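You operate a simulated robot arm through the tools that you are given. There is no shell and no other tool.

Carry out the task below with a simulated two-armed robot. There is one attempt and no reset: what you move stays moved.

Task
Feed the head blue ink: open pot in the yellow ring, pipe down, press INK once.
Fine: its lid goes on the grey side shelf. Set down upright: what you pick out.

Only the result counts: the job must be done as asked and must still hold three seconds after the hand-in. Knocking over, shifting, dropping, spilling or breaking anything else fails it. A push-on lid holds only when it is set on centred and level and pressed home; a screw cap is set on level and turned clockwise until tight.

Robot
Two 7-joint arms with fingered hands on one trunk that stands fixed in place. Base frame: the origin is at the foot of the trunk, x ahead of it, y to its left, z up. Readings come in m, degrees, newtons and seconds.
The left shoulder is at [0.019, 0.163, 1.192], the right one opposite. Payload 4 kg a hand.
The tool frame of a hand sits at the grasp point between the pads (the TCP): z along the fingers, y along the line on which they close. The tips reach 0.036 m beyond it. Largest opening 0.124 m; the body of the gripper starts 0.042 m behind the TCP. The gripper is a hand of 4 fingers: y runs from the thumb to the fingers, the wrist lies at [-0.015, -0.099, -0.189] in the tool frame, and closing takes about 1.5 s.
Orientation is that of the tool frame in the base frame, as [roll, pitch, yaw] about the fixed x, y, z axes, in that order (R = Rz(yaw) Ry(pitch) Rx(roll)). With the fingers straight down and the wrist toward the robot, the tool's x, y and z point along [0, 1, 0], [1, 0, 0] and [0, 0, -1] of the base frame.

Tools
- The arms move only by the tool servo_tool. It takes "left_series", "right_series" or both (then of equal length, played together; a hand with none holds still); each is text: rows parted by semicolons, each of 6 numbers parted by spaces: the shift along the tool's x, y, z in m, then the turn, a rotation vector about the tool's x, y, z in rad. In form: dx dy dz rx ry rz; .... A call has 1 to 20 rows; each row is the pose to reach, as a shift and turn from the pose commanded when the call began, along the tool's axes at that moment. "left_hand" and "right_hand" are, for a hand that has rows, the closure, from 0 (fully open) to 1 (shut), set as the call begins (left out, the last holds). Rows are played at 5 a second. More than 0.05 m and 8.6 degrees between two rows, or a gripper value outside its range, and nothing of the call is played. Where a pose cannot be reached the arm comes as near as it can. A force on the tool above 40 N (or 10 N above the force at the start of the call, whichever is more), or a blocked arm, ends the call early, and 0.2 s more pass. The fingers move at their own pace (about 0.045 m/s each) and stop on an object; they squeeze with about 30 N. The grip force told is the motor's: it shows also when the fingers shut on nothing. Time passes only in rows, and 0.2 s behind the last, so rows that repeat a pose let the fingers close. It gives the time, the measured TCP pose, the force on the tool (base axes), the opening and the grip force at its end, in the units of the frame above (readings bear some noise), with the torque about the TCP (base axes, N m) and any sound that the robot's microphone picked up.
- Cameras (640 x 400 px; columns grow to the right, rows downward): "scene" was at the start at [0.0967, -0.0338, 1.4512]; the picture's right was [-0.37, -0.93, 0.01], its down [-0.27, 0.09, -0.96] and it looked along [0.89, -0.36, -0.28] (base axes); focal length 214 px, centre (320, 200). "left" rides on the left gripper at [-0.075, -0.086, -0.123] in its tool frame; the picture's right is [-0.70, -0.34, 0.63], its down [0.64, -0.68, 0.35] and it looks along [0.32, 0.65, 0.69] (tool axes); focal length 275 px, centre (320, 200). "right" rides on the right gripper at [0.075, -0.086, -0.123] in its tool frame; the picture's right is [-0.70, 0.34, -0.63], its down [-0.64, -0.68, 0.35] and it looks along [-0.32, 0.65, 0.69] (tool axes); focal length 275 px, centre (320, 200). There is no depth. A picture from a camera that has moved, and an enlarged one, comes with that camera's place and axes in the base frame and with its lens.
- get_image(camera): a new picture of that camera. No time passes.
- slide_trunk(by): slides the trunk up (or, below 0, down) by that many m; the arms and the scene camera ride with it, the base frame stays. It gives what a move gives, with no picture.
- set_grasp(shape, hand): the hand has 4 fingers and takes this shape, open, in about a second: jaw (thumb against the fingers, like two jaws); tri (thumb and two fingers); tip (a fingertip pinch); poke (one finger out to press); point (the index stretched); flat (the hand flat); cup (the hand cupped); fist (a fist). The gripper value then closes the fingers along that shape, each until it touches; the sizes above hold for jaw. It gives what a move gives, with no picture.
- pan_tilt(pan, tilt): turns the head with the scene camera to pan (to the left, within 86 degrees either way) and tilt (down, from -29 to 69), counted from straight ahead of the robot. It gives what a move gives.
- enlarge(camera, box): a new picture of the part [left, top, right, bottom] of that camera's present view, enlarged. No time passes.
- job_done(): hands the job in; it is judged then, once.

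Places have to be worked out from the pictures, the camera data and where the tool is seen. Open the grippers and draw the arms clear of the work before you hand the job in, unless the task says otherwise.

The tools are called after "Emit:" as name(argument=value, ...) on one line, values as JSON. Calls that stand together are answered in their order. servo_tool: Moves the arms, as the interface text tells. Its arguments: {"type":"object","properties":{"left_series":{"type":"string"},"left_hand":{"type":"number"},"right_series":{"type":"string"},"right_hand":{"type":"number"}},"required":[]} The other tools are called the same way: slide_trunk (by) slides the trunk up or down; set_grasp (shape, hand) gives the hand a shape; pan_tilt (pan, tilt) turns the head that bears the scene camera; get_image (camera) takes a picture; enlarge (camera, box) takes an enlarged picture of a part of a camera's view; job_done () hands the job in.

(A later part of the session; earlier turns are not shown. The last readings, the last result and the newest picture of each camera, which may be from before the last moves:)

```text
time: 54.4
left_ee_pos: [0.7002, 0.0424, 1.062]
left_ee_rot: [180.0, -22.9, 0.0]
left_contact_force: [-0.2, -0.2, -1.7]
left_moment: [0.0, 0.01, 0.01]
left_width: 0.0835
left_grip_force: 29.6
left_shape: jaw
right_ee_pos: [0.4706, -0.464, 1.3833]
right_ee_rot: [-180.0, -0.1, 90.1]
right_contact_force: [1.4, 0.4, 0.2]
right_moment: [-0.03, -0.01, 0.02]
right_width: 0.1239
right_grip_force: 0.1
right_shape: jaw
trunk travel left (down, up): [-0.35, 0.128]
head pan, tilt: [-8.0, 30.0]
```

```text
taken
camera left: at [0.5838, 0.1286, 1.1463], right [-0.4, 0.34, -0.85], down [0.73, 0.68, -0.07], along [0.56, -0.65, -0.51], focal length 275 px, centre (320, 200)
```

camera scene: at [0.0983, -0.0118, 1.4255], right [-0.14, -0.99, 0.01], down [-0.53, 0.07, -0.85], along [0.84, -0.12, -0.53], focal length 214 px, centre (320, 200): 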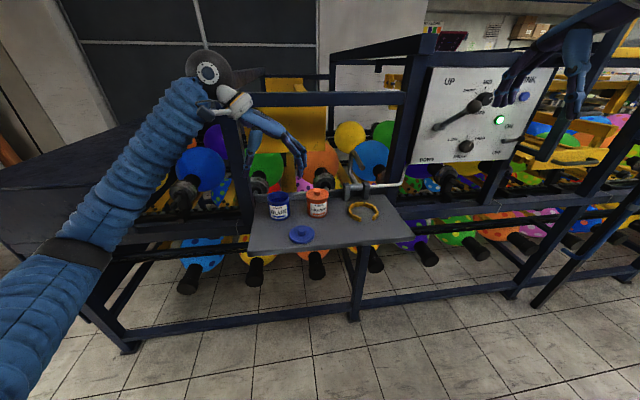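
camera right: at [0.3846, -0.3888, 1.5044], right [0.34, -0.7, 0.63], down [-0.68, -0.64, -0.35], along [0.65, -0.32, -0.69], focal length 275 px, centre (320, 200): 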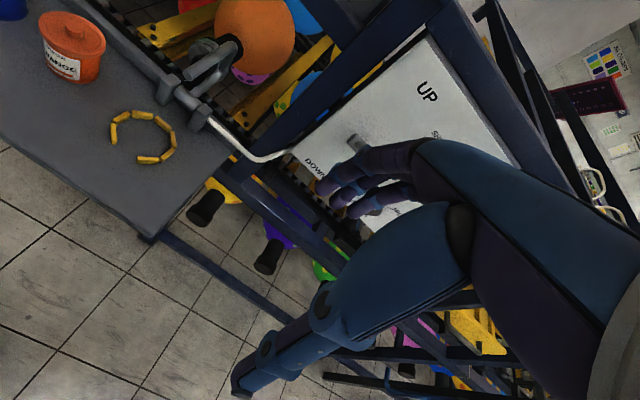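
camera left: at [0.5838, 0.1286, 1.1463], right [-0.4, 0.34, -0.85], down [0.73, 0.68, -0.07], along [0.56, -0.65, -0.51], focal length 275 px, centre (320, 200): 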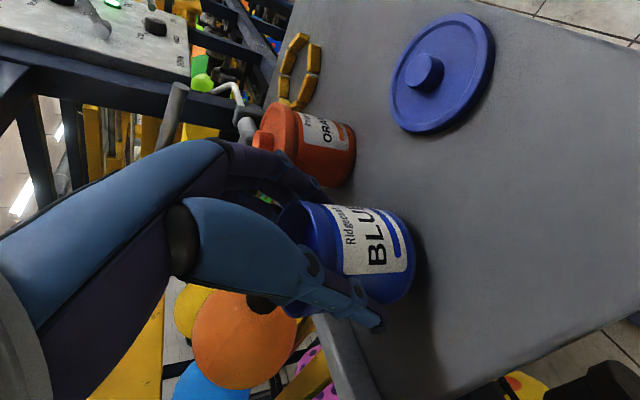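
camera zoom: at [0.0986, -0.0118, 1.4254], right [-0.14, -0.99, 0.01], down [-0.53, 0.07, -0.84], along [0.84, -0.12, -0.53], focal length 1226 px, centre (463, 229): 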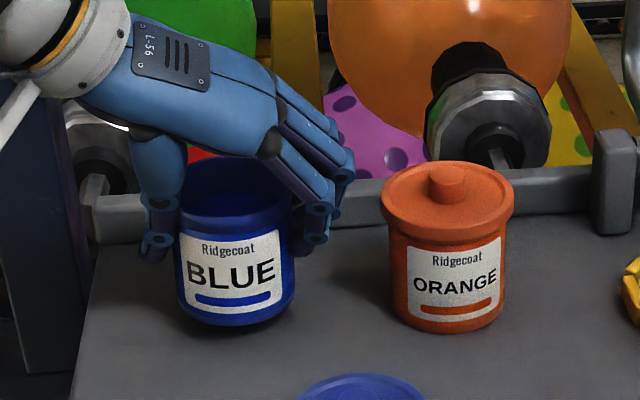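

The pot lifts level (−1.7 N). I'll raise it and carry it slowly in front of and above the orange pot to a point in front of the ring, clear of the pipe.

Emit:
servo_tool(left_series="0.0078 0 -0.0184 0 0 0; 0.0195 0 -0.0461 0 0 0; 0.0311 0 -0.0737 0 0 0; 0.0401 0 -0.0949 0 0 0; 0.0217 0.01 -0.1027 0 0 0; -0.0014 0.024 -0.1124 0 0 0; -0.0244 0.045 -0.1221 0 0 0; -0.0336 0.07 -0.126 0 0 0; -0.0336 0.1 -0.126 0 0 0; -0.0336 0.13 -0.126 0 0 0; -0.0336 0.16 -0.126 0 0 0; -0.0336 0.19 -0.126 0 0 0; -0.0336 0.22 -0.126 0 0 0; -0.0336 0.245 -0.126 0 0 0; -0.0336 0.265 -0.126 0 0 0; -0.0336 0.28 -0.126 0 0 0; -0.0336 0.286 -0.126 0 0 0; -0.0336 0.286 -0.126 0 0 0")

Emit:
pan_tilt(pan=-18, tilt=30)

Emit:
get_image(camera="scene")

Emit:
get_image(camera="left")

Emit:
get_image(camera="right")

```text
time: 58.2
left_ee_pos: [0.6219, -0.2466, 1.1653]
left_ee_rot: [180.0, -22.8, 0.1]
left_contact_force: [0.3, 0.0, -2.2]
left_moment: [0.0, 0.01, 0.0]
left_width: 0.0834
left_grip_force: 30.2
left_shape: jaw
right_ee_pos: [0.47, -0.4648, 1.3839]
right_ee_rot: [-179.9, 0.1, 89.9]
right_contact_force: [0.3, -0.6, 0.1]
right_moment: [-0.02, -0.02, 0.0]
right_width: 0.1236
right_grip_force: 0.2
right_shape: jaw
trunk travel left (down, up): [-0.35, 0.128]
head pan, tilt: [-8.0, 30.0]
```

```text
time: 58.9
left_ee_pos: [0.6219, -0.2446, 1.1645]
left_ee_rot: [180.0, -22.9, 0.0]
left_contact_force: [-0.6, 0.3, -2.4]
left_moment: [0.01, 0.08, -0.03]
left_width: 0.0834
left_grip_force: 29.6
left_shape: jaw
right_ee_pos: [0.4711, -0.4639, 1.3843]
right_ee_rot: [179.9, 0.1, 90.0]
right_contact_force: [-0.3, 0.3, -0.5]
right_moment: [-0.01, 0.01, 0.0]
right_width: 0.1238
right_grip_force: 0.0
right_shape: jaw
trunk travel left (down, up): [-0.35, 0.128]
head pan, tilt: [-18.0, 30.0]
```

```text
taken
camera scene: at [0.095, -0.0274, 1.4256], right [-0.31, -0.95, 0.01], down [-0.51, 0.15, -0.85], along [0.8, -0.27, -0.53], focal length 214 px, centre (320, 200)
```

scene: 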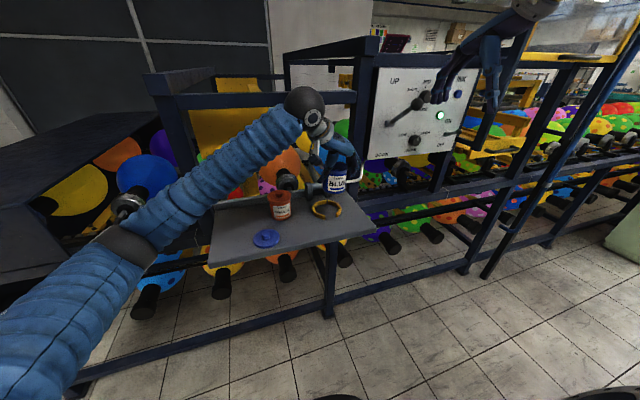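

```text
taken
camera left: at [0.5045, -0.1601, 1.2488], right [-0.4, 0.34, -0.85], down [0.73, 0.68, -0.07], along [0.56, -0.65, -0.51], focal length 275 px, centre (320, 200)
```

left: 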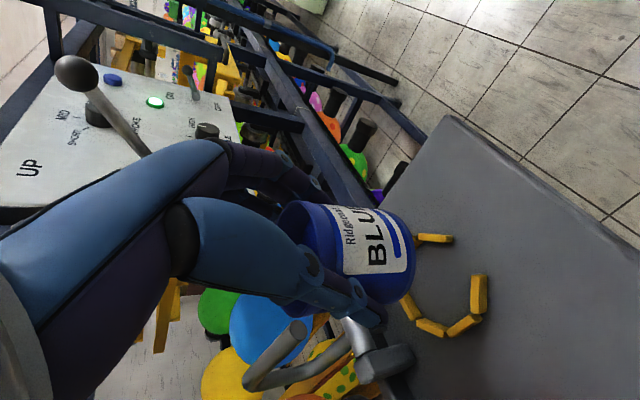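

```text
taken
camera right: at [0.3843, -0.3898, 1.5046], right [0.34, -0.7, 0.63], down [-0.68, -0.64, -0.35], along [0.65, -0.32, -0.69], focal length 275 px, centre (320, 200)
```

right: 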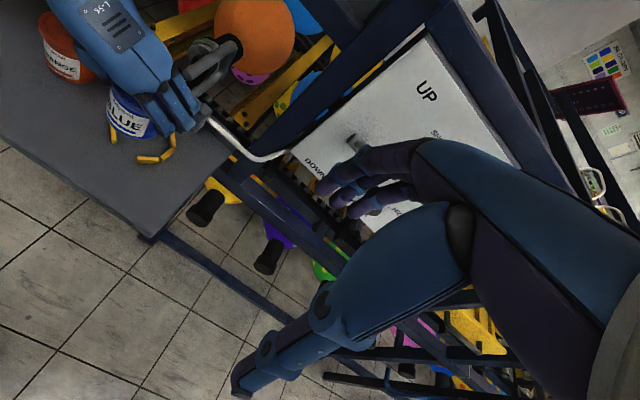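

The pot is held level in front of the ring. I'll lower it to about 4 cm above the shelf, still in front, and look again.

Emit:
servo_tool(left_series="-0.0078 0 0.0184 0 0 0; -0.0156 0 0.0369 0 0 0; -0.0233 0 0.0553 0 0 0; -0.0292 0 0.0691 0 0 0; -0.0292 0 0.0691 0 0 0")

Emit:
enlarge(camera="scene", box=[260, 130, 390, 260])

Emit:
enlarge(camera="right", box=[40, 40, 260, 220])

Emit:
get_image(camera="left")

```text
time: 60.1
left_ee_pos: [0.6223, -0.2461, 1.0909]
left_ee_rot: [-180.0, -22.9, 0.0]
left_contact_force: [-0.7, 0.3, -1.5]
left_moment: [0.02, 0.03, 0.0]
left_width: 0.0836
left_grip_force: 30.8
left_shape: jaw
right_ee_pos: [0.4695, -0.4642, 1.3828]
right_ee_rot: [180.0, 0.0, 90.1]
right_contact_force: [-0.3, -0.5, -0.7]
right_moment: [0.0, 0.0, 0.0]
right_width: 0.1238
right_grip_force: 0.0
right_shape: jaw
trunk travel left (down, up): [-0.35, 0.128]
head pan, tilt: [-18.0, 30.0]
```

```text
3.08 times, centred on (325, 195) of scene
camera zoom: at [0.0948, -0.0275, 1.4256], right [-0.31, -0.95, 0.01], down [-0.51, 0.15, -0.85], along [0.8, -0.27, -0.53], focal length 660 px, centre (305, 215)
```

zoom: 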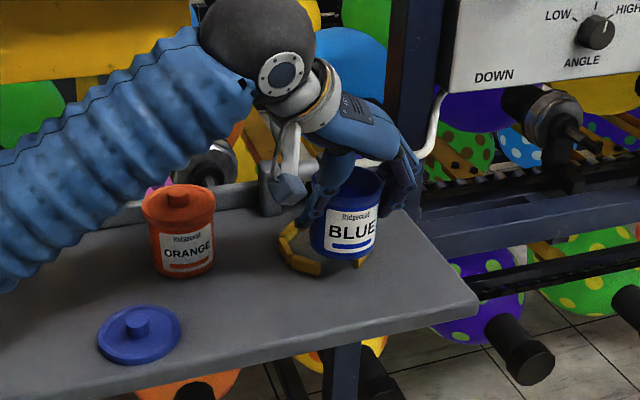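

```text
2.22 times, centred on (150, 130) of right
camera zoom: at [0.3841, -0.3898, 1.5047], right [0.34, -0.7, 0.63], down [-0.68, -0.64, -0.35], along [0.65, -0.32, -0.69], focal length 612 px, centre (698, 356)
```

zoom: 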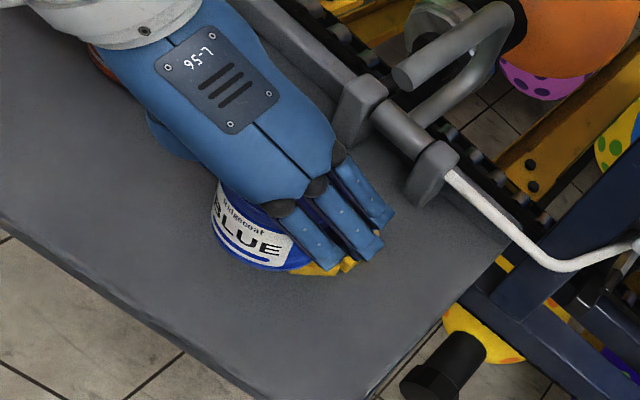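

```text
taken
camera left: at [0.5049, -0.1589, 1.1738], right [-0.39, 0.34, -0.85], down [0.73, 0.68, -0.07], along [0.56, -0.65, -0.51], focal length 275 px, centre (320, 200)
```

left: 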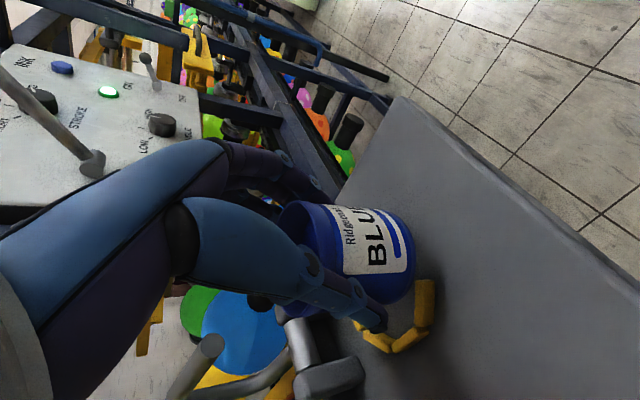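

The pot centre computes to about (0.636, -0.249), offset (+0.012, -0.004) from the TCP. I'll slide it 4.6 cm forward over the ring at this height and then look.

Emit:
servo_tool(left_series="0.0106 0 0.0045 0 0 0; 0.0212 0 0.009 0 0 0; 0.0318 0 0.0134 0 0 0; 0.0424 0 0.0179 0 0 0; 0.0424 0 0.0179 0 0 0")

Emit:
enlarge(camera="scene", box=[260, 130, 390, 260])

Emit:
enlarge(camera="right", box=[40, 40, 260, 220])

Emit:
get_image(camera="left")

```text
time: 61.3
left_ee_pos: [0.6691, -0.246, 1.0887]
left_ee_rot: [180.0, -22.9, 0.1]
left_contact_force: [-0.4, 0.2, -2.4]
left_moment: [0.03, 0.02, -0.02]
left_width: 0.0837
left_grip_force: 29.8
left_shape: jaw
right_ee_pos: [0.4701, -0.4658, 1.383]
right_ee_rot: [180.0, 0.1, 90.0]
right_contact_force: [-0.3, 0.2, 0.1]
right_moment: [-0.01, 0.03, -0.01]
right_width: 0.1236
right_grip_force: 0.0
right_shape: jaw
trunk travel left (down, up): [-0.35, 0.128]
head pan, tilt: [-18.0, 30.0]
```

```text
3.08 times, centred on (325, 195) of scene
camera zoom: at [0.0949, -0.0274, 1.4256], right [-0.31, -0.95, 0.01], down [-0.51, 0.15, -0.85], along [0.8, -0.27, -0.53], focal length 660 px, centre (305, 215)
```

zoom: 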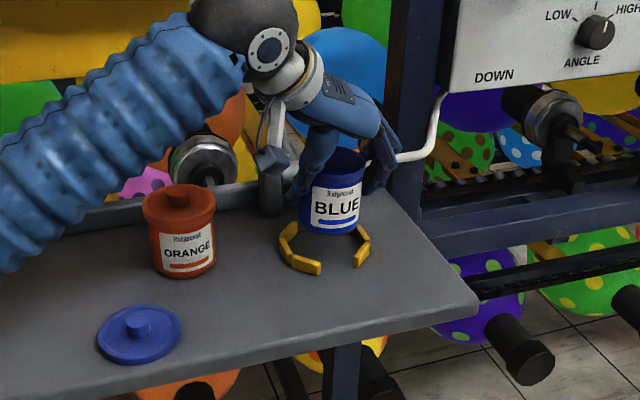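

```text
2.22 times, centred on (150, 130) of right
camera zoom: at [0.3841, -0.3897, 1.5046], right [0.34, -0.7, 0.63], down [-0.68, -0.64, -0.35], along [0.65, -0.32, -0.69], focal length 612 px, centre (698, 356)
```

zoom: 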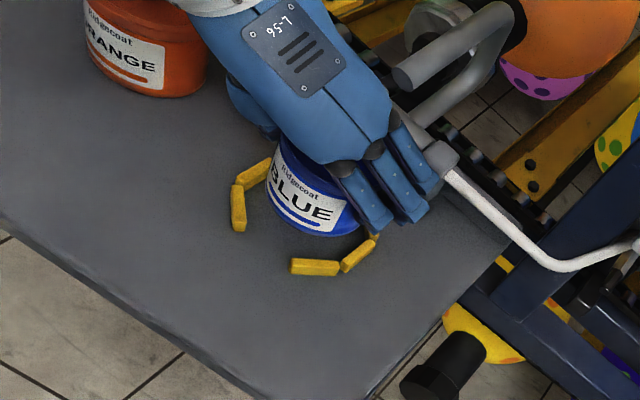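

```text
taken
camera left: at [0.5521, -0.16, 1.1739], right [-0.4, 0.34, -0.85], down [0.73, 0.68, -0.07], along [0.56, -0.65, -0.51], focal length 275 px, centre (320, 200)
```

left: 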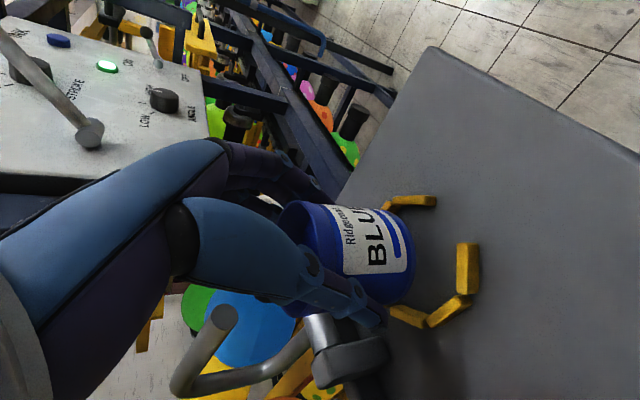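

The pot is roughly centred over the ring. I'll lower it to just above the ring's top and check alignment from each side.

Emit:
servo_tool(left_series="-0.0028 0 0.0066 0 0 0; -0.0056 0 0.0132 0 0 0; -0.0084 0 0.0198 0 0 0; -0.0084 0 0.0198 0 0 0")

Emit:
enlarge(camera="scene", box=[295, 170, 355, 220])

Emit:
enlarge(camera="right", box=[90, 70, 210, 170])

Emit:
enlarge(camera="left", box=[270, 160, 510, 360])

```text
time: 62.3
left_ee_pos: [0.6699, -0.2462, 1.0668]
left_ee_rot: [-179.9, -22.9, 0.0]
left_contact_force: [0.0, 0.0, -1.6]
left_moment: [0.01, 0.05, -0.01]
left_width: 0.0836
left_grip_force: 30.0
left_shape: jaw
right_ee_pos: [0.4697, -0.4651, 1.3831]
right_ee_rot: [-179.9, -0.1, 90.0]
right_contact_force: [0.1, -1.0, -0.5]
right_moment: [-0.03, -0.01, 0.01]
right_width: 0.1238
right_grip_force: 0.1
right_shape: jaw
trunk travel left (down, up): [-0.35, 0.128]
head pan, tilt: [-18.0, 30.0]
```

```text
8.00 times, centred on (325, 195) of scene
camera zoom: at [0.0949, -0.0275, 1.4256], right [-0.31, -0.95, 0.01], down [-0.51, 0.15, -0.85], along [0.8, -0.27, -0.53], focal length 1716 px, centre (280, 240)
```

zoom: 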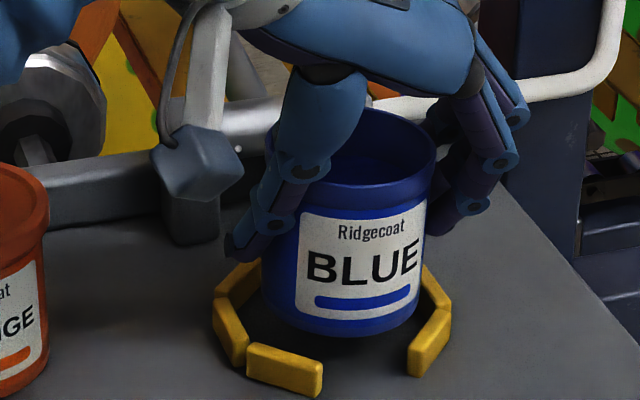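

```text
4.00 times, centred on (150, 120) of right
camera zoom: at [0.3841, -0.3898, 1.5046], right [0.34, -0.7, 0.63], down [-0.68, -0.64, -0.35], along [0.65, -0.32, -0.69], focal length 1101 px, centre (1000, 520)
```

zoom: 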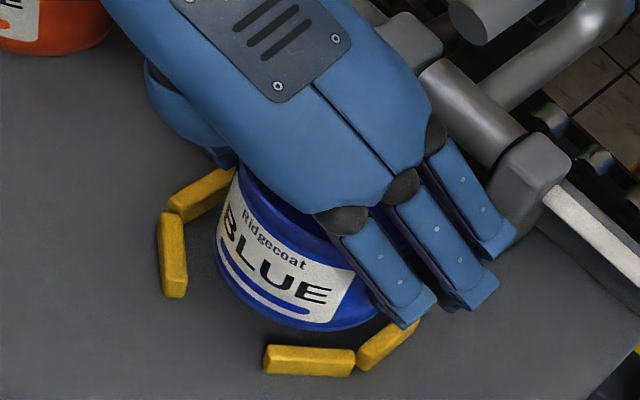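

```text
2.00 times, centred on (390, 260) of left
camera zoom: at [0.5518, -0.1603, 1.151], right [-0.4, 0.34, -0.85], down [0.73, 0.68, -0.07], along [0.56, -0.65, -0.51], focal length 551 px, centre (180, 80)
```

zoom: 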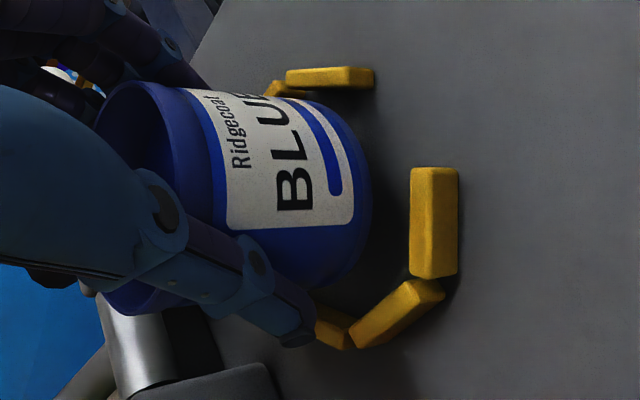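

Both side views show the pot is about 4–5 mm too far toward −y relative to the ring. I'll shift it +4.5 mm in y, then lower 1 cm.

Emit:
servo_tool(left_series="0 -0.002 0 0 0 0; 0 -0.0045 0 0 0 0; 0 -0.0045 0 0 0 0; -0.0019 -0.0045 0.0046 0 0 0; -0.0039 -0.0045 0.0092 0 0 0; -0.0039 -0.0045 0.0092 0 0 0")

Emit:
enlarge(camera="scene", box=[295, 170, 355, 220])

Emit:
enlarge(camera="right", box=[90, 70, 210, 170])

```text
time: 63.7
left_ee_pos: [0.6671, -0.2412, 1.0575]
left_ee_rot: [179.9, -22.8, -0.1]
left_contact_force: [-0.1, -0.1, -2.9]
left_moment: [0.02, 0.03, -0.01]
left_width: 0.0837
left_grip_force: 29.7
left_shape: jaw
right_ee_pos: [0.4696, -0.465, 1.3835]
right_ee_rot: [-180.0, 0.0, 90.0]
right_contact_force: [-0.1, 0.1, 0.0]
right_moment: [-0.01, 0.0, 0.01]
right_width: 0.1237
right_grip_force: 0.1
right_shape: jaw
trunk travel left (down, up): [-0.35, 0.128]
head pan, tilt: [-18.0, 30.0]
```

```text
8.00 times, centred on (325, 195) of scene
camera zoom: at [0.0949, -0.0275, 1.4256], right [-0.31, -0.95, 0.01], down [-0.51, 0.15, -0.85], along [0.8, -0.27, -0.53], focal length 1716 px, centre (280, 240)
```

zoom: 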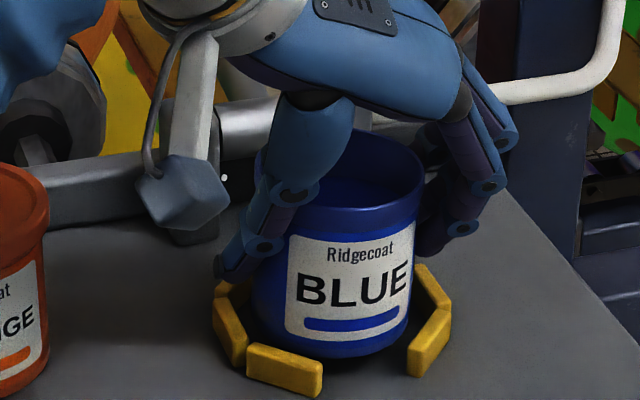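

```text
4.00 times, centred on (150, 120) of right
camera zoom: at [0.3842, -0.3898, 1.5046], right [0.34, -0.7, 0.63], down [-0.68, -0.64, -0.35], along [0.65, -0.32, -0.69], focal length 1101 px, centre (1000, 520)
```

zoom: 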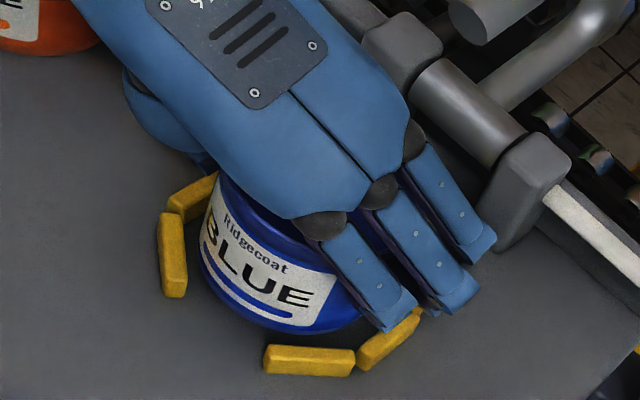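

Now centred within the ring. Lowering the remaining ~1 cm gently with force checks.

Emit:
servo_tool(left_series="-0.0012 0 0.0028 0 0 0; -0.0023 0 0.0055 0 0 0; -0.0031 0 0.0074 0 0 0; -0.0031 0 0.0074 0 0 0")

Emit:
servo_tool(left_series="-0.0006 0 0.0014 0 0 0; -0.0006 0 0.0014 0 0 0")

Emit:
enlarge(camera="scene", box=[295, 170, 355, 220])

```text
time: 64.7
left_ee_pos: [0.6663, -0.242, 1.0503]
left_ee_rot: [179.9, -22.9, 0.0]
left_contact_force: [-0.2, -0.6, -2.3]
left_moment: [0.05, 0.04, 0.0]
left_width: 0.0835
left_grip_force: 30.3
left_shape: jaw
right_ee_pos: [0.4704, -0.4649, 1.3831]
right_ee_rot: [180.0, 0.0, 90.0]
right_contact_force: [-0.8, -0.2, -0.4]
right_moment: [0.0, 0.01, 0.03]
right_width: 0.1238
right_grip_force: 0.1
right_shape: jaw
trunk travel left (down, up): [-0.35, 0.128]
head pan, tilt: [-18.0, 30.0]
```

```text
time: 65.3
left_ee_pos: [0.667, -0.242, 1.0506]
left_ee_rot: [180.0, -22.9, 0.0]
left_contact_force: [0.5, -1.1, -2.3]
left_moment: [0.03, 0.05, 0.01]
left_width: 0.0837
left_grip_force: 30.0
left_shape: jaw
right_ee_pos: [0.4699, -0.4654, 1.3835]
right_ee_rot: [179.9, 0.0, 90.0]
right_contact_force: [0.0, 1.0, -0.4]
right_moment: [-0.03, 0.02, 0.03]
right_width: 0.1237
right_grip_force: 0.0
right_shape: jaw
trunk travel left (down, up): [-0.35, 0.128]
head pan, tilt: [-18.0, 30.0]
```

```text
8.00 times, centred on (325, 195) of scene
camera zoom: at [0.095, -0.0275, 1.4256], right [-0.31, -0.95, 0.01], down [-0.51, 0.15, -0.85], along [0.8, -0.27, -0.53], focal length 1716 px, centre (280, 240)
```

zoom: 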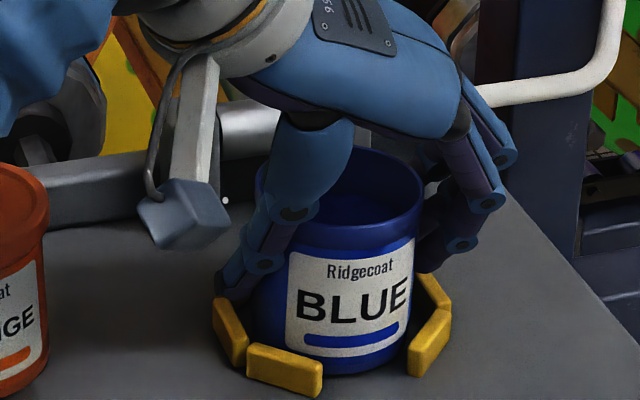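

Nicely inside the ring with a couple of mm to go. Continuing in ~1.5 mm steps until the shelf bears it.

Emit:
servo_tool(left_series="-0.0006 0 0.0014 0 0 0; -0.0006 0 0.0014 0 0 0")

Emit:
servo_tool(left_series="-0.0006 0 0.0014 0 0 0; -0.0006 0 0.0014 0 0 0")

```text
time: 65.9
left_ee_pos: [0.6666, -0.2416, 1.0484]
left_ee_rot: [179.9, -23.0, 0.0]
left_contact_force: [0.5, 0.5, 2.0]
left_moment: [-0.14, -0.06, -0.01]
left_width: 0.0836
left_grip_force: 30.1
left_shape: jaw
right_ee_pos: [0.4701, -0.4651, 1.3821]
right_ee_rot: [-179.9, 0.0, 89.9]
right_contact_force: [-0.1, -0.3, -0.2]
right_moment: [0.01, 0.03, -0.04]
right_width: 0.1236
right_grip_force: 0.0
right_shape: jaw
trunk travel left (down, up): [-0.35, 0.128]
head pan, tilt: [-18.0, 30.0]
```

```text
time: 66.5
left_ee_pos: [0.6673, -0.2414, 1.0471]
left_ee_rot: [179.8, -23.0, 0.0]
left_contact_force: [-0.4, 2.1, 9.5]
left_moment: [-0.39, -0.12, -0.03]
left_width: 0.0837
left_grip_force: 29.8
left_shape: jaw
right_ee_pos: [0.4688, -0.464, 1.3831]
right_ee_rot: [180.0, 0.1, 90.0]
right_contact_force: [0.0, 0.9, -0.6]
right_moment: [-0.01, 0.02, -0.02]
right_width: 0.1238
right_grip_force: 0.1
right_shape: jaw
trunk travel left (down, up): [-0.35, 0.128]
head pan, tilt: [-18.0, 30.0]
```

The shelf now bears the pot (about 10 N). I'll ease off 1 mm and open the fingers to about 0.11 m, then check.

Emit:
servo_tool(left_series="0.0004 0 -0.0009 0 0 0; 0.0004 0 -0.0009 0 0 0; 0.0004 0 -0.0009 0 0 0; 0.0004 0 -0.0009 0 0 0; 0.0004 0 -0.0009 0 0 0; 0.0004 0 -0.0009 0 0 0", left_hand=0.1)

Emit:
enlarge(camera="scene", box=[295, 170, 355, 220])

Emit:
get_image(camera="left")

```text
time: 67.9
left_ee_pos: [0.6684, -0.241, 1.048]
left_ee_rot: [-179.9, -22.9, -0.1]
left_contact_force: [-0.6, 1.2, 0.0]
left_moment: [-0.01, 0.0, 0.01]
left_width: 0.1113
left_grip_force: 0.2
left_shape: jaw
right_ee_pos: [0.4699, -0.4655, 1.3827]
right_ee_rot: [-180.0, 0.0, 90.0]
right_contact_force: [-0.5, -0.5, 0.0]
right_moment: [0.0, -0.01, -0.01]
right_width: 0.1236
right_grip_force: 0.0
right_shape: jaw
trunk travel left (down, up): [-0.35, 0.128]
head pan, tilt: [-18.0, 30.0]
```

```text
8.00 times, centred on (325, 195) of scene
camera zoom: at [0.0949, -0.0274, 1.4256], right [-0.31, -0.95, 0.01], down [-0.51, 0.15, -0.85], along [0.8, -0.27, -0.53], focal length 1716 px, centre (280, 240)
```

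zoom: 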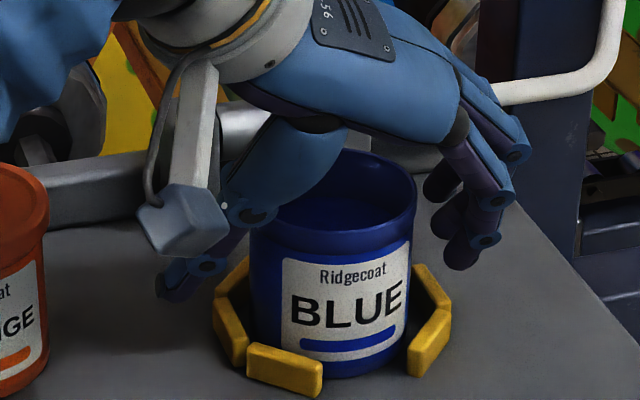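

```text
taken
camera left: at [0.5505, -0.1551, 1.1316], right [-0.4, 0.34, -0.85], down [0.73, 0.68, -0.07], along [0.56, -0.65, -0.51], focal length 275 px, centre (320, 200)
```

left: 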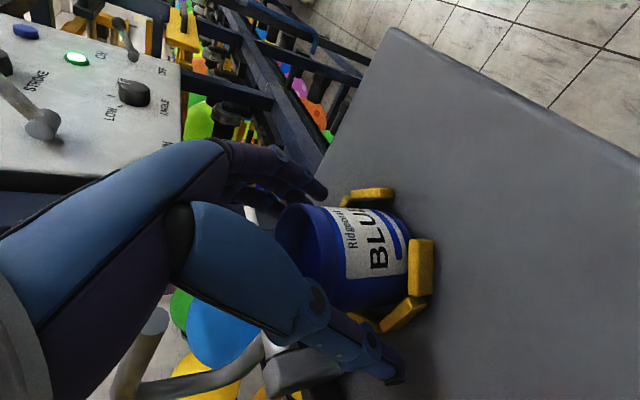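

The pot stands inside the ring and the fingers are free. I'll withdraw along the hand's own axis (up and back), away from the pipe, then swing left.

Emit:
servo_tool(left_series="0 0 -0.015 0 0 0; 0 0 -0.035 0 0 0; 0 0 -0.06 0 0 0; 0 0 -0.09 0 0 0; 0 0 -0.12 0 0 0; -0.02 -0.02 -0.15 0 0 0; -0.03 -0.06 -0.17 0 0 0; -0.04 -0.1 -0.18 0 0 0; -0.05 -0.14 -0.18 0 0 0; -0.06 -0.18 -0.18 0 0 0; -0.06 -0.22 -0.18 0 0 0; -0.06 -0.26 -0.18 0 0 0; -0.06 -0.3 -0.18 0 0 0; -0.06 -0.34 -0.18 0 0 0; -0.06 -0.38 -0.18 0 0 0; -0.06 -0.42 -0.18 0 0 0")

Emit:
get_image(camera="scene")

Emit:
enlarge(camera="scene", box=[200, 130, 400, 260])

Emit:
enlarge(camera="right", box=[60, 20, 240, 180])

```text
time: 71.3
left_ee_pos: [0.5445, 0.177, 1.1904]
left_ee_rot: [179.9, -22.9, -0.1]
left_contact_force: [-0.3, 0.0, 0.2]
left_moment: [0.01, -0.01, -0.01]
left_width: 0.1114
left_grip_force: 0.1
left_shape: jaw
right_ee_pos: [0.4683, -0.4637, 1.3839]
right_ee_rot: [179.8, 0.1, 89.9]
right_contact_force: [0.1, -0.1, -0.4]
right_moment: [-0.04, 0.03, 0.02]
right_width: 0.1237
right_grip_force: 0.0
right_shape: jaw
trunk travel left (down, up): [-0.35, 0.128]
head pan, tilt: [-18.0, 30.0]
```

```text
taken
camera scene: at [0.0941, -0.0261, 1.4257], right [-0.31, -0.95, 0.01], down [-0.51, 0.15, -0.85], along [0.8, -0.27, -0.53], focal length 214 px, centre (320, 200)
```

scene: 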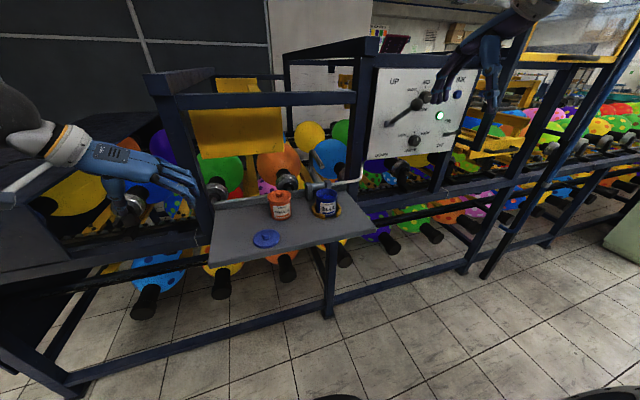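

```text
3.08 times, centred on (300, 195) of scene
camera zoom: at [0.0941, -0.0261, 1.4257], right [-0.31, -0.95, 0.01], down [-0.51, 0.15, -0.85], along [0.8, -0.27, -0.53], focal length 660 px, centre (382, 215)
```

zoom: 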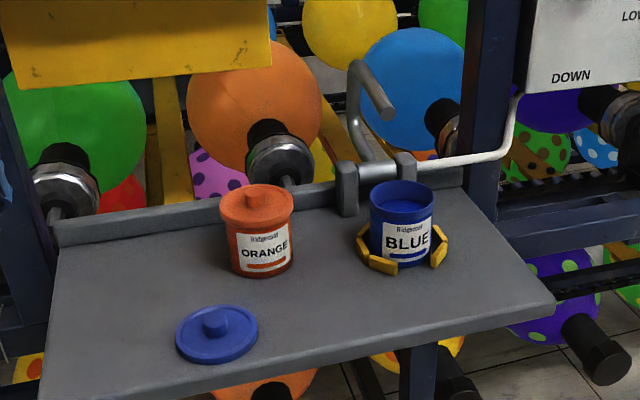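

```text
2.50 times, centred on (150, 100) of right
camera zoom: at [0.3829, -0.3884, 1.5054], right [0.34, -0.7, 0.63], down [-0.68, -0.64, -0.35], along [0.65, -0.32, -0.69], focal length 688 px, centre (745, 450)
```

zoom: 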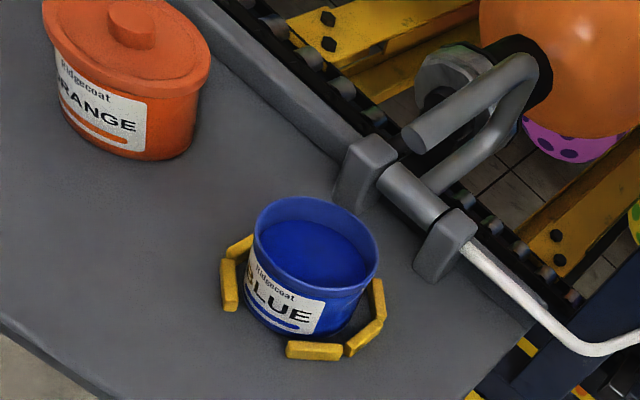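

The blue pot is open and upright in the ring, with the lid on the shelf. Next is the lever (knob ≈ (0.67, -0.52, 1.33), pivot ≈ (0.795, -0.516, 1.24)). I'll yaw the right hand so its fingers straddle the lever in y and the palm can press the knob down.

Emit:
servo_tool(right_series="-0.005 0.008 -0.006 0 0 -0.14; -0.01 0.016 -0.012 0 0 -0.28; -0.015 0.024 -0.018 0 0 -0.42; -0.02 0.032 -0.024 0 0 -0.56; -0.026 0.04 -0.03 0 0 -0.7; -0.032 0.048 -0.036 0 0 -0.84; -0.038 0.056 -0.042 0 0 -0.98; -0.044 0.066 -0.05 0 0 -1.12; -0.05 0.076 -0.058 0 0 -1.26; -0.055 0.085 -0.064 0 0 -1.4; -0.058 0.091 -0.066 0 0 -1.5; -0.058 0.091 -0.066 0 0 -1.571; -0.058 0.091 -0.066 0 0 -1.571", right_hand=0.3)

Emit:
pan_tilt(pan=-38, tilt=10)

Emit:
get_image(camera="scene")

Emit:
get_image(camera="right")

```text
time: 74.1
left_ee_pos: [0.5459, 0.177, 1.1905]
left_ee_rot: [-180.0, -23.0, -0.1]
left_contact_force: [0.0, 0.1, 0.0]
left_moment: [0.01, -0.03, 0.01]
left_width: 0.1114
left_grip_force: 0.1
left_shape: jaw
right_ee_pos: [0.5596, -0.5241, 1.4504]
right_ee_rot: [180.0, 0.0, 180.0]
right_contact_force: [-0.1, 0.2, 1.2]
right_moment: [0.02, -0.01, -0.02]
right_width: 0.0873
right_grip_force: 0.1
right_shape: jaw
trunk travel left (down, up): [-0.35, 0.128]
head pan, tilt: [-18.0, 30.0]
```

```text
time: 74.9
left_ee_pos: [0.5445, 0.1764, 1.191]
left_ee_rot: [-180.0, -22.9, 0.0]
left_contact_force: [-0.3, 0.0, -0.4]
left_moment: [0.0, -0.03, 0.02]
left_width: 0.1114
left_grip_force: 0.1
left_shape: jaw
right_ee_pos: [0.5595, -0.5245, 1.4494]
right_ee_rot: [-180.0, 0.0, -180.0]
right_contact_force: [0.5, -0.4, 0.7]
right_moment: [0.0, 0.0, -0.01]
right_width: 0.087
right_grip_force: 0.2
right_shape: jaw
trunk travel left (down, up): [-0.35, 0.128]
head pan, tilt: [-38.0, 10.0]
```

```text
taken
camera scene: at [0.0835, -0.0564, 1.4583], right [-0.61, -0.79, 0.03], down [-0.18, 0.11, -0.98], along [0.77, -0.61, -0.21], focal length 214 px, centre (320, 200)
```

scene: 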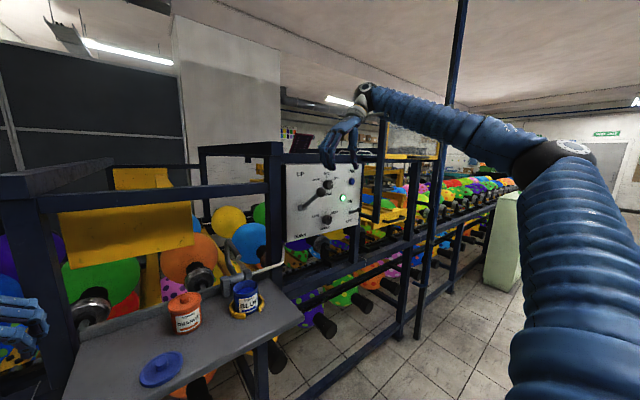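

```text
taken
camera right: at [0.4837, -0.61, 1.5712], right [0.7, 0.34, 0.63], down [0.64, -0.68, -0.35], along [0.32, 0.65, -0.69], focal length 275 px, centre (320, 200)
```

right: 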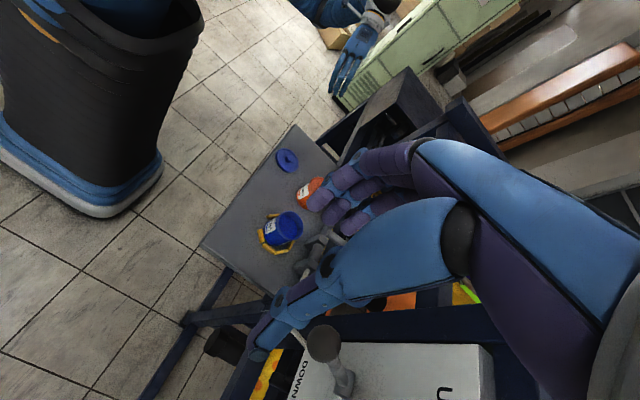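

The right hand is in orientation. I'll look closely at the lever and panel from this new head pose.

Emit:
enlarge(camera="scene", box=[270, 80, 390, 260])

Emit:
enlarge(camera="right", box=[230, 280, 470, 400])

```text
2.22 times, centred on (330, 170) of scene
camera zoom: at [0.0835, -0.0564, 1.4583], right [-0.61, -0.79, 0.03], down [-0.18, 0.11, -0.98], along [0.77, -0.61, -0.21], focal length 477 px, centre (298, 267)
```

zoom: 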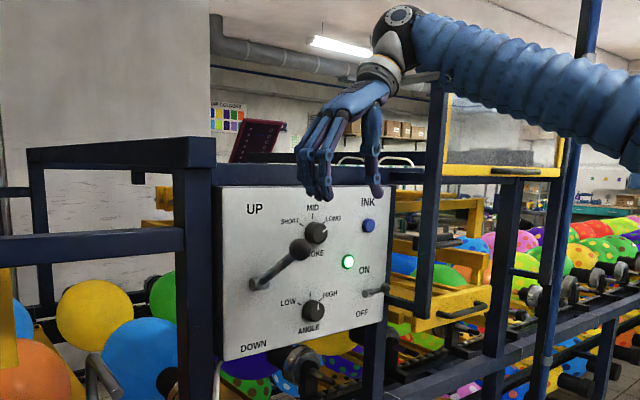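

```text
2.67 times, centred on (350, 340) of right
camera zoom: at [0.4837, -0.61, 1.5712], right [0.7, 0.34, 0.63], down [0.64, -0.68, -0.35], along [0.32, 0.65, -0.69], focal length 734 px, centre (240, -173)
```

zoom: 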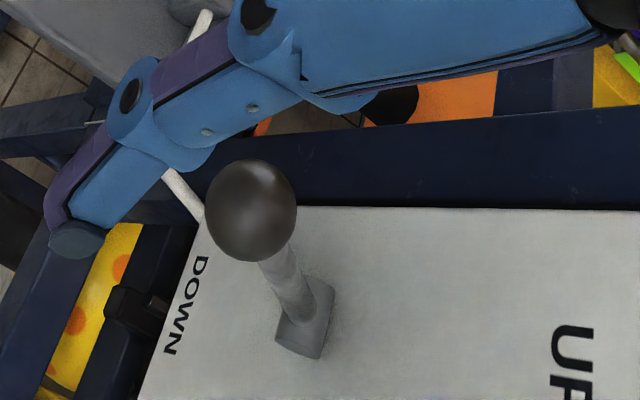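

The knob triangulates to (0.674, -0.522, 1.323). Moving the right hand over it at height, then down to just above palm contact.

Emit:
servo_tool(right_series="-0.03 0.002 0 0 0 0; -0.065 0.002 0 0 0 0; -0.1 0.002 0 0 0 0; -0.102 0.002 0.03 0 0 0; -0.102 0.002 0.06 0 0 0; -0.102 0.002 0.09 0 0 0; -0.102 0.002 0.12 0 0 0; -0.102 0.002 0.13 0 0 0; -0.102 0.002 0.13 0 0 0")

Emit:
enlarge(camera="scene", box=[270, 80, 390, 260])

Emit:
get_image(camera="right")

```text
time: 76.9
left_ee_pos: [0.5454, 0.1777, 1.1891]
left_ee_rot: [179.9, -22.9, 0.0]
left_contact_force: [-0.5, -0.4, -0.4]
left_moment: [-0.02, 0.01, 0.0]
left_width: 0.1111
left_grip_force: 0.1
left_shape: jaw
right_ee_pos: [0.6619, -0.5235, 1.3196]
right_ee_rot: [-179.9, 0.0, 180.0]
right_contact_force: [-0.7, -0.7, -0.3]
right_moment: [0.0, -0.03, -0.01]
right_width: 0.0872
right_grip_force: 0.2
right_shape: jaw
trunk travel left (down, up): [-0.35, 0.128]
head pan, tilt: [-38.0, 10.0]
```

```text
2.22 times, centred on (330, 170) of scene
camera zoom: at [0.0834, -0.0567, 1.4584], right [-0.62, -0.79, 0.03], down [-0.18, 0.11, -0.98], along [0.77, -0.61, -0.21], focal length 477 px, centre (298, 267)
```

zoom: 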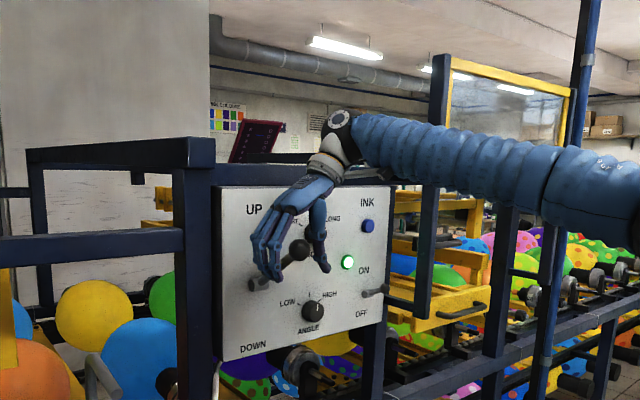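

```text
taken
camera right: at [0.5864, -0.6086, 1.4415], right [0.7, 0.34, 0.63], down [0.64, -0.68, -0.35], along [0.32, 0.65, -0.69], focal length 275 px, centre (320, 200)
```

right: 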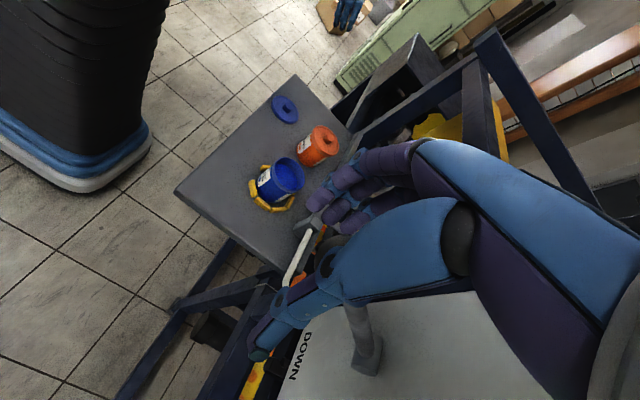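

The knob is caged between thumb and fingers beneath the palm. I'll press down gradually and watch force and lever motion.

Emit:
servo_tool(right_series="0 0 0.01 0 0 0; 0 0 0.02 0 0 0; 0 0 0.03 0 0 0; 0 0 0.04 0 0 0; 0 0 0.04 0 0 0")

Emit:
enlarge(camera="scene", box=[270, 80, 390, 260])

```text
time: 78.1
left_ee_pos: [0.5462, 0.1772, 1.1905]
left_ee_rot: [-180.0, -22.9, 0.0]
left_contact_force: [-0.7, 0.0, 0.3]
left_moment: [0.01, -0.01, -0.02]
left_width: 0.1115
left_grip_force: 0.0
left_shape: jaw
right_ee_pos: [0.6615, -0.5234, 1.2805]
right_ee_rot: [180.0, -0.1, -179.9]
right_contact_force: [0.4, 0.0, 0.6]
right_moment: [0.03, 0.01, -0.01]
right_width: 0.0872
right_grip_force: 0.0
right_shape: jaw
trunk travel left (down, up): [-0.35, 0.128]
head pan, tilt: [-38.0, 10.0]
```

```text
2.22 times, centred on (330, 170) of scene
camera zoom: at [0.0834, -0.0563, 1.4584], right [-0.62, -0.79, 0.03], down [-0.18, 0.11, -0.98], along [0.77, -0.61, -0.21], focal length 477 px, centre (298, 267)
```

zoom: 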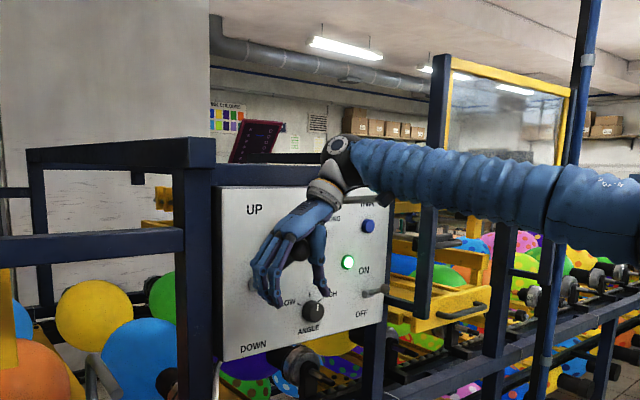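

Near or just at contact, no force yet. Continuing to press down in 1 cm rows.

Emit:
servo_tool(right_series="0 0 0.008 0 0 0; 0 0 0.016 0 0 0; 0 0 0.024 0 0 0; 0 0 0.03 0 0 0; 0 0 0.03 0 0 0")

Emit:
enlarge(camera="scene", box=[230, 80, 390, 280])

Emit:
get_image(camera="right")

```text
time: 79.3
left_ee_pos: [0.5433, 0.1767, 1.1917]
left_ee_rot: [-180.0, -23.2, 0.0]
left_contact_force: [0.1, -0.8, -0.1]
left_moment: [0.02, 0.02, 0.0]
left_width: 0.1115
left_grip_force: 0.1
left_shape: jaw
right_ee_pos: [0.6553, -0.5239, 1.2539]
right_ee_rot: [-180.0, 0.2, -180.0]
right_contact_force: [-26.9, -4.0, 15.7]
right_moment: [0.16, -1.96, -0.2]
right_width: 0.0875
right_grip_force: 0.1
right_shape: jaw
trunk travel left (down, up): [-0.35, 0.128]
head pan, tilt: [-38.0, 10.0]
```

```text
2.00 times, centred on (310, 180) of scene
camera zoom: at [0.0785, -0.0562, 1.4589], right [-0.62, -0.79, 0.02], down [-0.17, 0.11, -0.98], along [0.77, -0.61, -0.2], focal length 429 px, centre (340, 240)
```

zoom: 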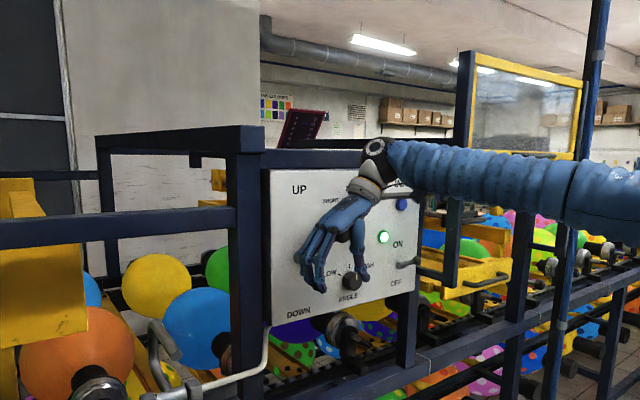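

```text
taken
camera right: at [0.5799, -0.6089, 1.3752], right [0.69, 0.34, 0.64], down [0.65, -0.68, -0.34], along [0.32, 0.65, -0.69], focal length 275 px, centre (320, 200)
```

right: 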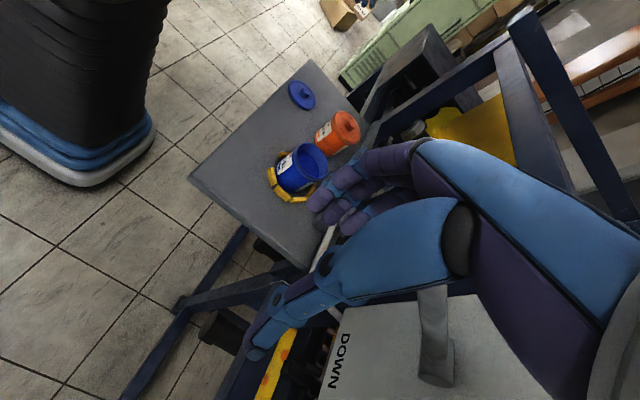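

The lever is turning but pushes the hand outward (−27 N in x), since the knob's arc bulges toward the robot. I'll ease the hand 1.5 cm toward −x and re-check.

Emit:
servo_tool(right_series="0.008 0 0 0 0 0; 0.015 0 0 0 0 0; 0.015 0 0 0 0 0")

Emit:
pan_tilt(pan=-30, tilt=15)

Emit:
enlarge(camera="scene", box=[250, 100, 410, 280])

Emit:
enlarge(camera="right", box=[240, 120, 560, 400])

```text
time: 80.1
left_ee_pos: [0.5449, 0.1769, 1.1905]
left_ee_rot: [179.9, -23.0, 0.1]
left_contact_force: [-0.3, 1.2, 0.3]
left_moment: [0.01, -0.02, 0.04]
left_width: 0.1116
left_grip_force: 0.1
left_shape: jaw
right_ee_pos: [0.6456, -0.5227, 1.2496]
right_ee_rot: [-179.9, 0.0, -179.9]
right_contact_force: [-0.7, -0.9, 0.3]
right_moment: [0.01, 0.0, -0.03]
right_width: 0.087
right_grip_force: 0.0
right_shape: jaw
trunk travel left (down, up): [-0.35, 0.128]
head pan, tilt: [-38.0, 10.0]
```

```text
time: 80.8
left_ee_pos: [0.5467, 0.1782, 1.1908]
left_ee_rot: [180.0, -23.0, -0.1]
left_contact_force: [-0.1, 1.0, -0.6]
left_moment: [0.0, 0.02, 0.01]
left_width: 0.1115
left_grip_force: 0.2
left_shape: jaw
right_ee_pos: [0.6455, -0.5243, 1.2514]
right_ee_rot: [179.9, 0.0, -179.9]
right_contact_force: [0.1, -0.7, -0.4]
right_moment: [-0.03, 0.01, -0.01]
right_width: 0.087
right_grip_force: 0.0
right_shape: jaw
trunk travel left (down, up): [-0.35, 0.128]
head pan, tilt: [-30.0, 15.0]
```

```text
2.22 times, centred on (330, 190) of scene
camera zoom: at [0.0908, -0.0459, 1.45], right [-0.5, -0.87, 0.02], down [-0.26, 0.13, -0.96], along [0.82, -0.48, -0.29], focal length 477 px, centre (298, 222)
```

zoom: 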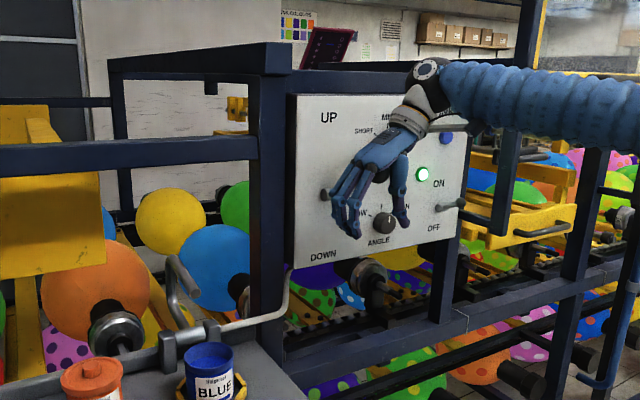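

```text
1.43 times, centred on (400, 260) of right
camera zoom: at [0.5703, -0.6089, 1.3715], right [0.7, 0.34, 0.63], down [0.64, -0.68, -0.35], along [0.32, 0.65, -0.69], focal length 393 px, centre (206, 114)
```

zoom: 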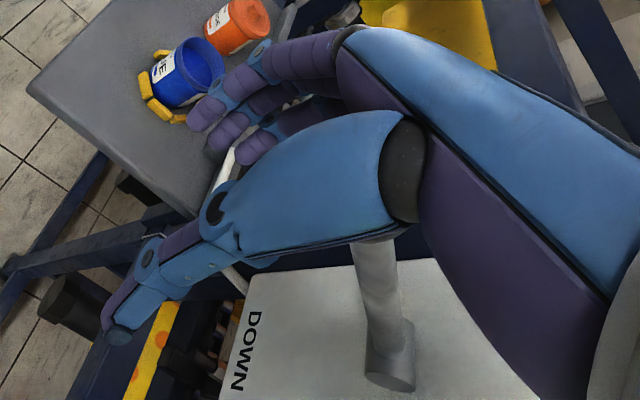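

Force is relieved. The lever appears partly lowered; I'll continue pressing down from this position.

Emit:
servo_tool(right_series="0 0 0.006 0 0 0; 0 0 0.012 0 0 0; 0 0 0.018 0 0 0; 0 0 0.024 0 0 0; 0 0 0.03 0 0 0; 0 0 0.03 0 0 0")

Emit:
enlarge(camera="scene", box=[250, 100, 410, 280])

Emit:
enlarge(camera="right", box=[240, 120, 560, 400])

```text
time: 82.2
left_ee_pos: [0.5417, 0.1773, 1.1926]
left_ee_rot: [179.9, -23.0, 0.1]
left_contact_force: [-0.6, 0.0, -1.2]
left_moment: [0.01, 0.03, 0.01]
left_width: 0.1114
left_grip_force: 0.2
left_shape: jaw
right_ee_pos: [0.6411, -0.5219, 1.2239]
right_ee_rot: [180.0, 0.2, -180.0]
right_contact_force: [-31.9, 2.7, 11.6]
right_moment: [-0.08, -2.41, -0.14]
right_width: 0.0872
right_grip_force: 0.0
right_shape: jaw
trunk travel left (down, up): [-0.35, 0.128]
head pan, tilt: [-30.0, 15.0]
```

```text
2.22 times, centred on (330, 190) of scene
camera zoom: at [0.0861, -0.0451, 1.4504], right [-0.5, -0.87, 0.02], down [-0.26, 0.13, -0.96], along [0.83, -0.48, -0.29], focal length 477 px, centre (298, 222)
```

zoom: 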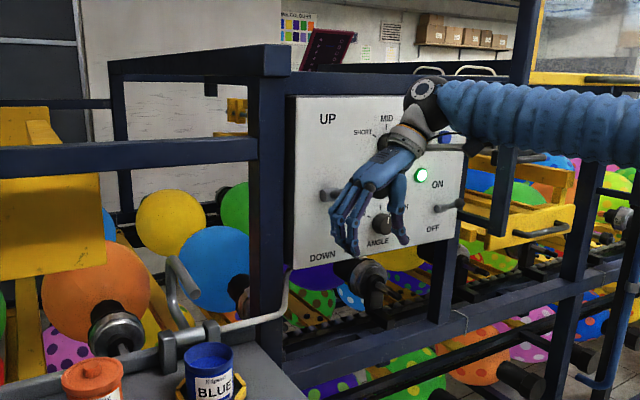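

```text
1.43 times, centred on (400, 260) of right
camera zoom: at [0.5658, -0.6073, 1.3448], right [0.69, 0.34, 0.64], down [0.65, -0.68, -0.34], along [0.32, 0.65, -0.69], focal length 393 px, centre (206, 114)
```

zoom: 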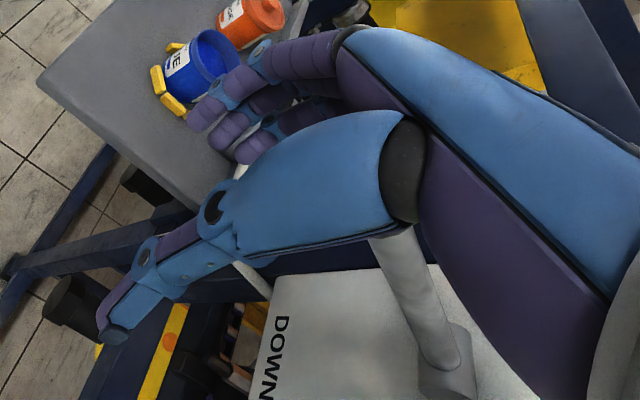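

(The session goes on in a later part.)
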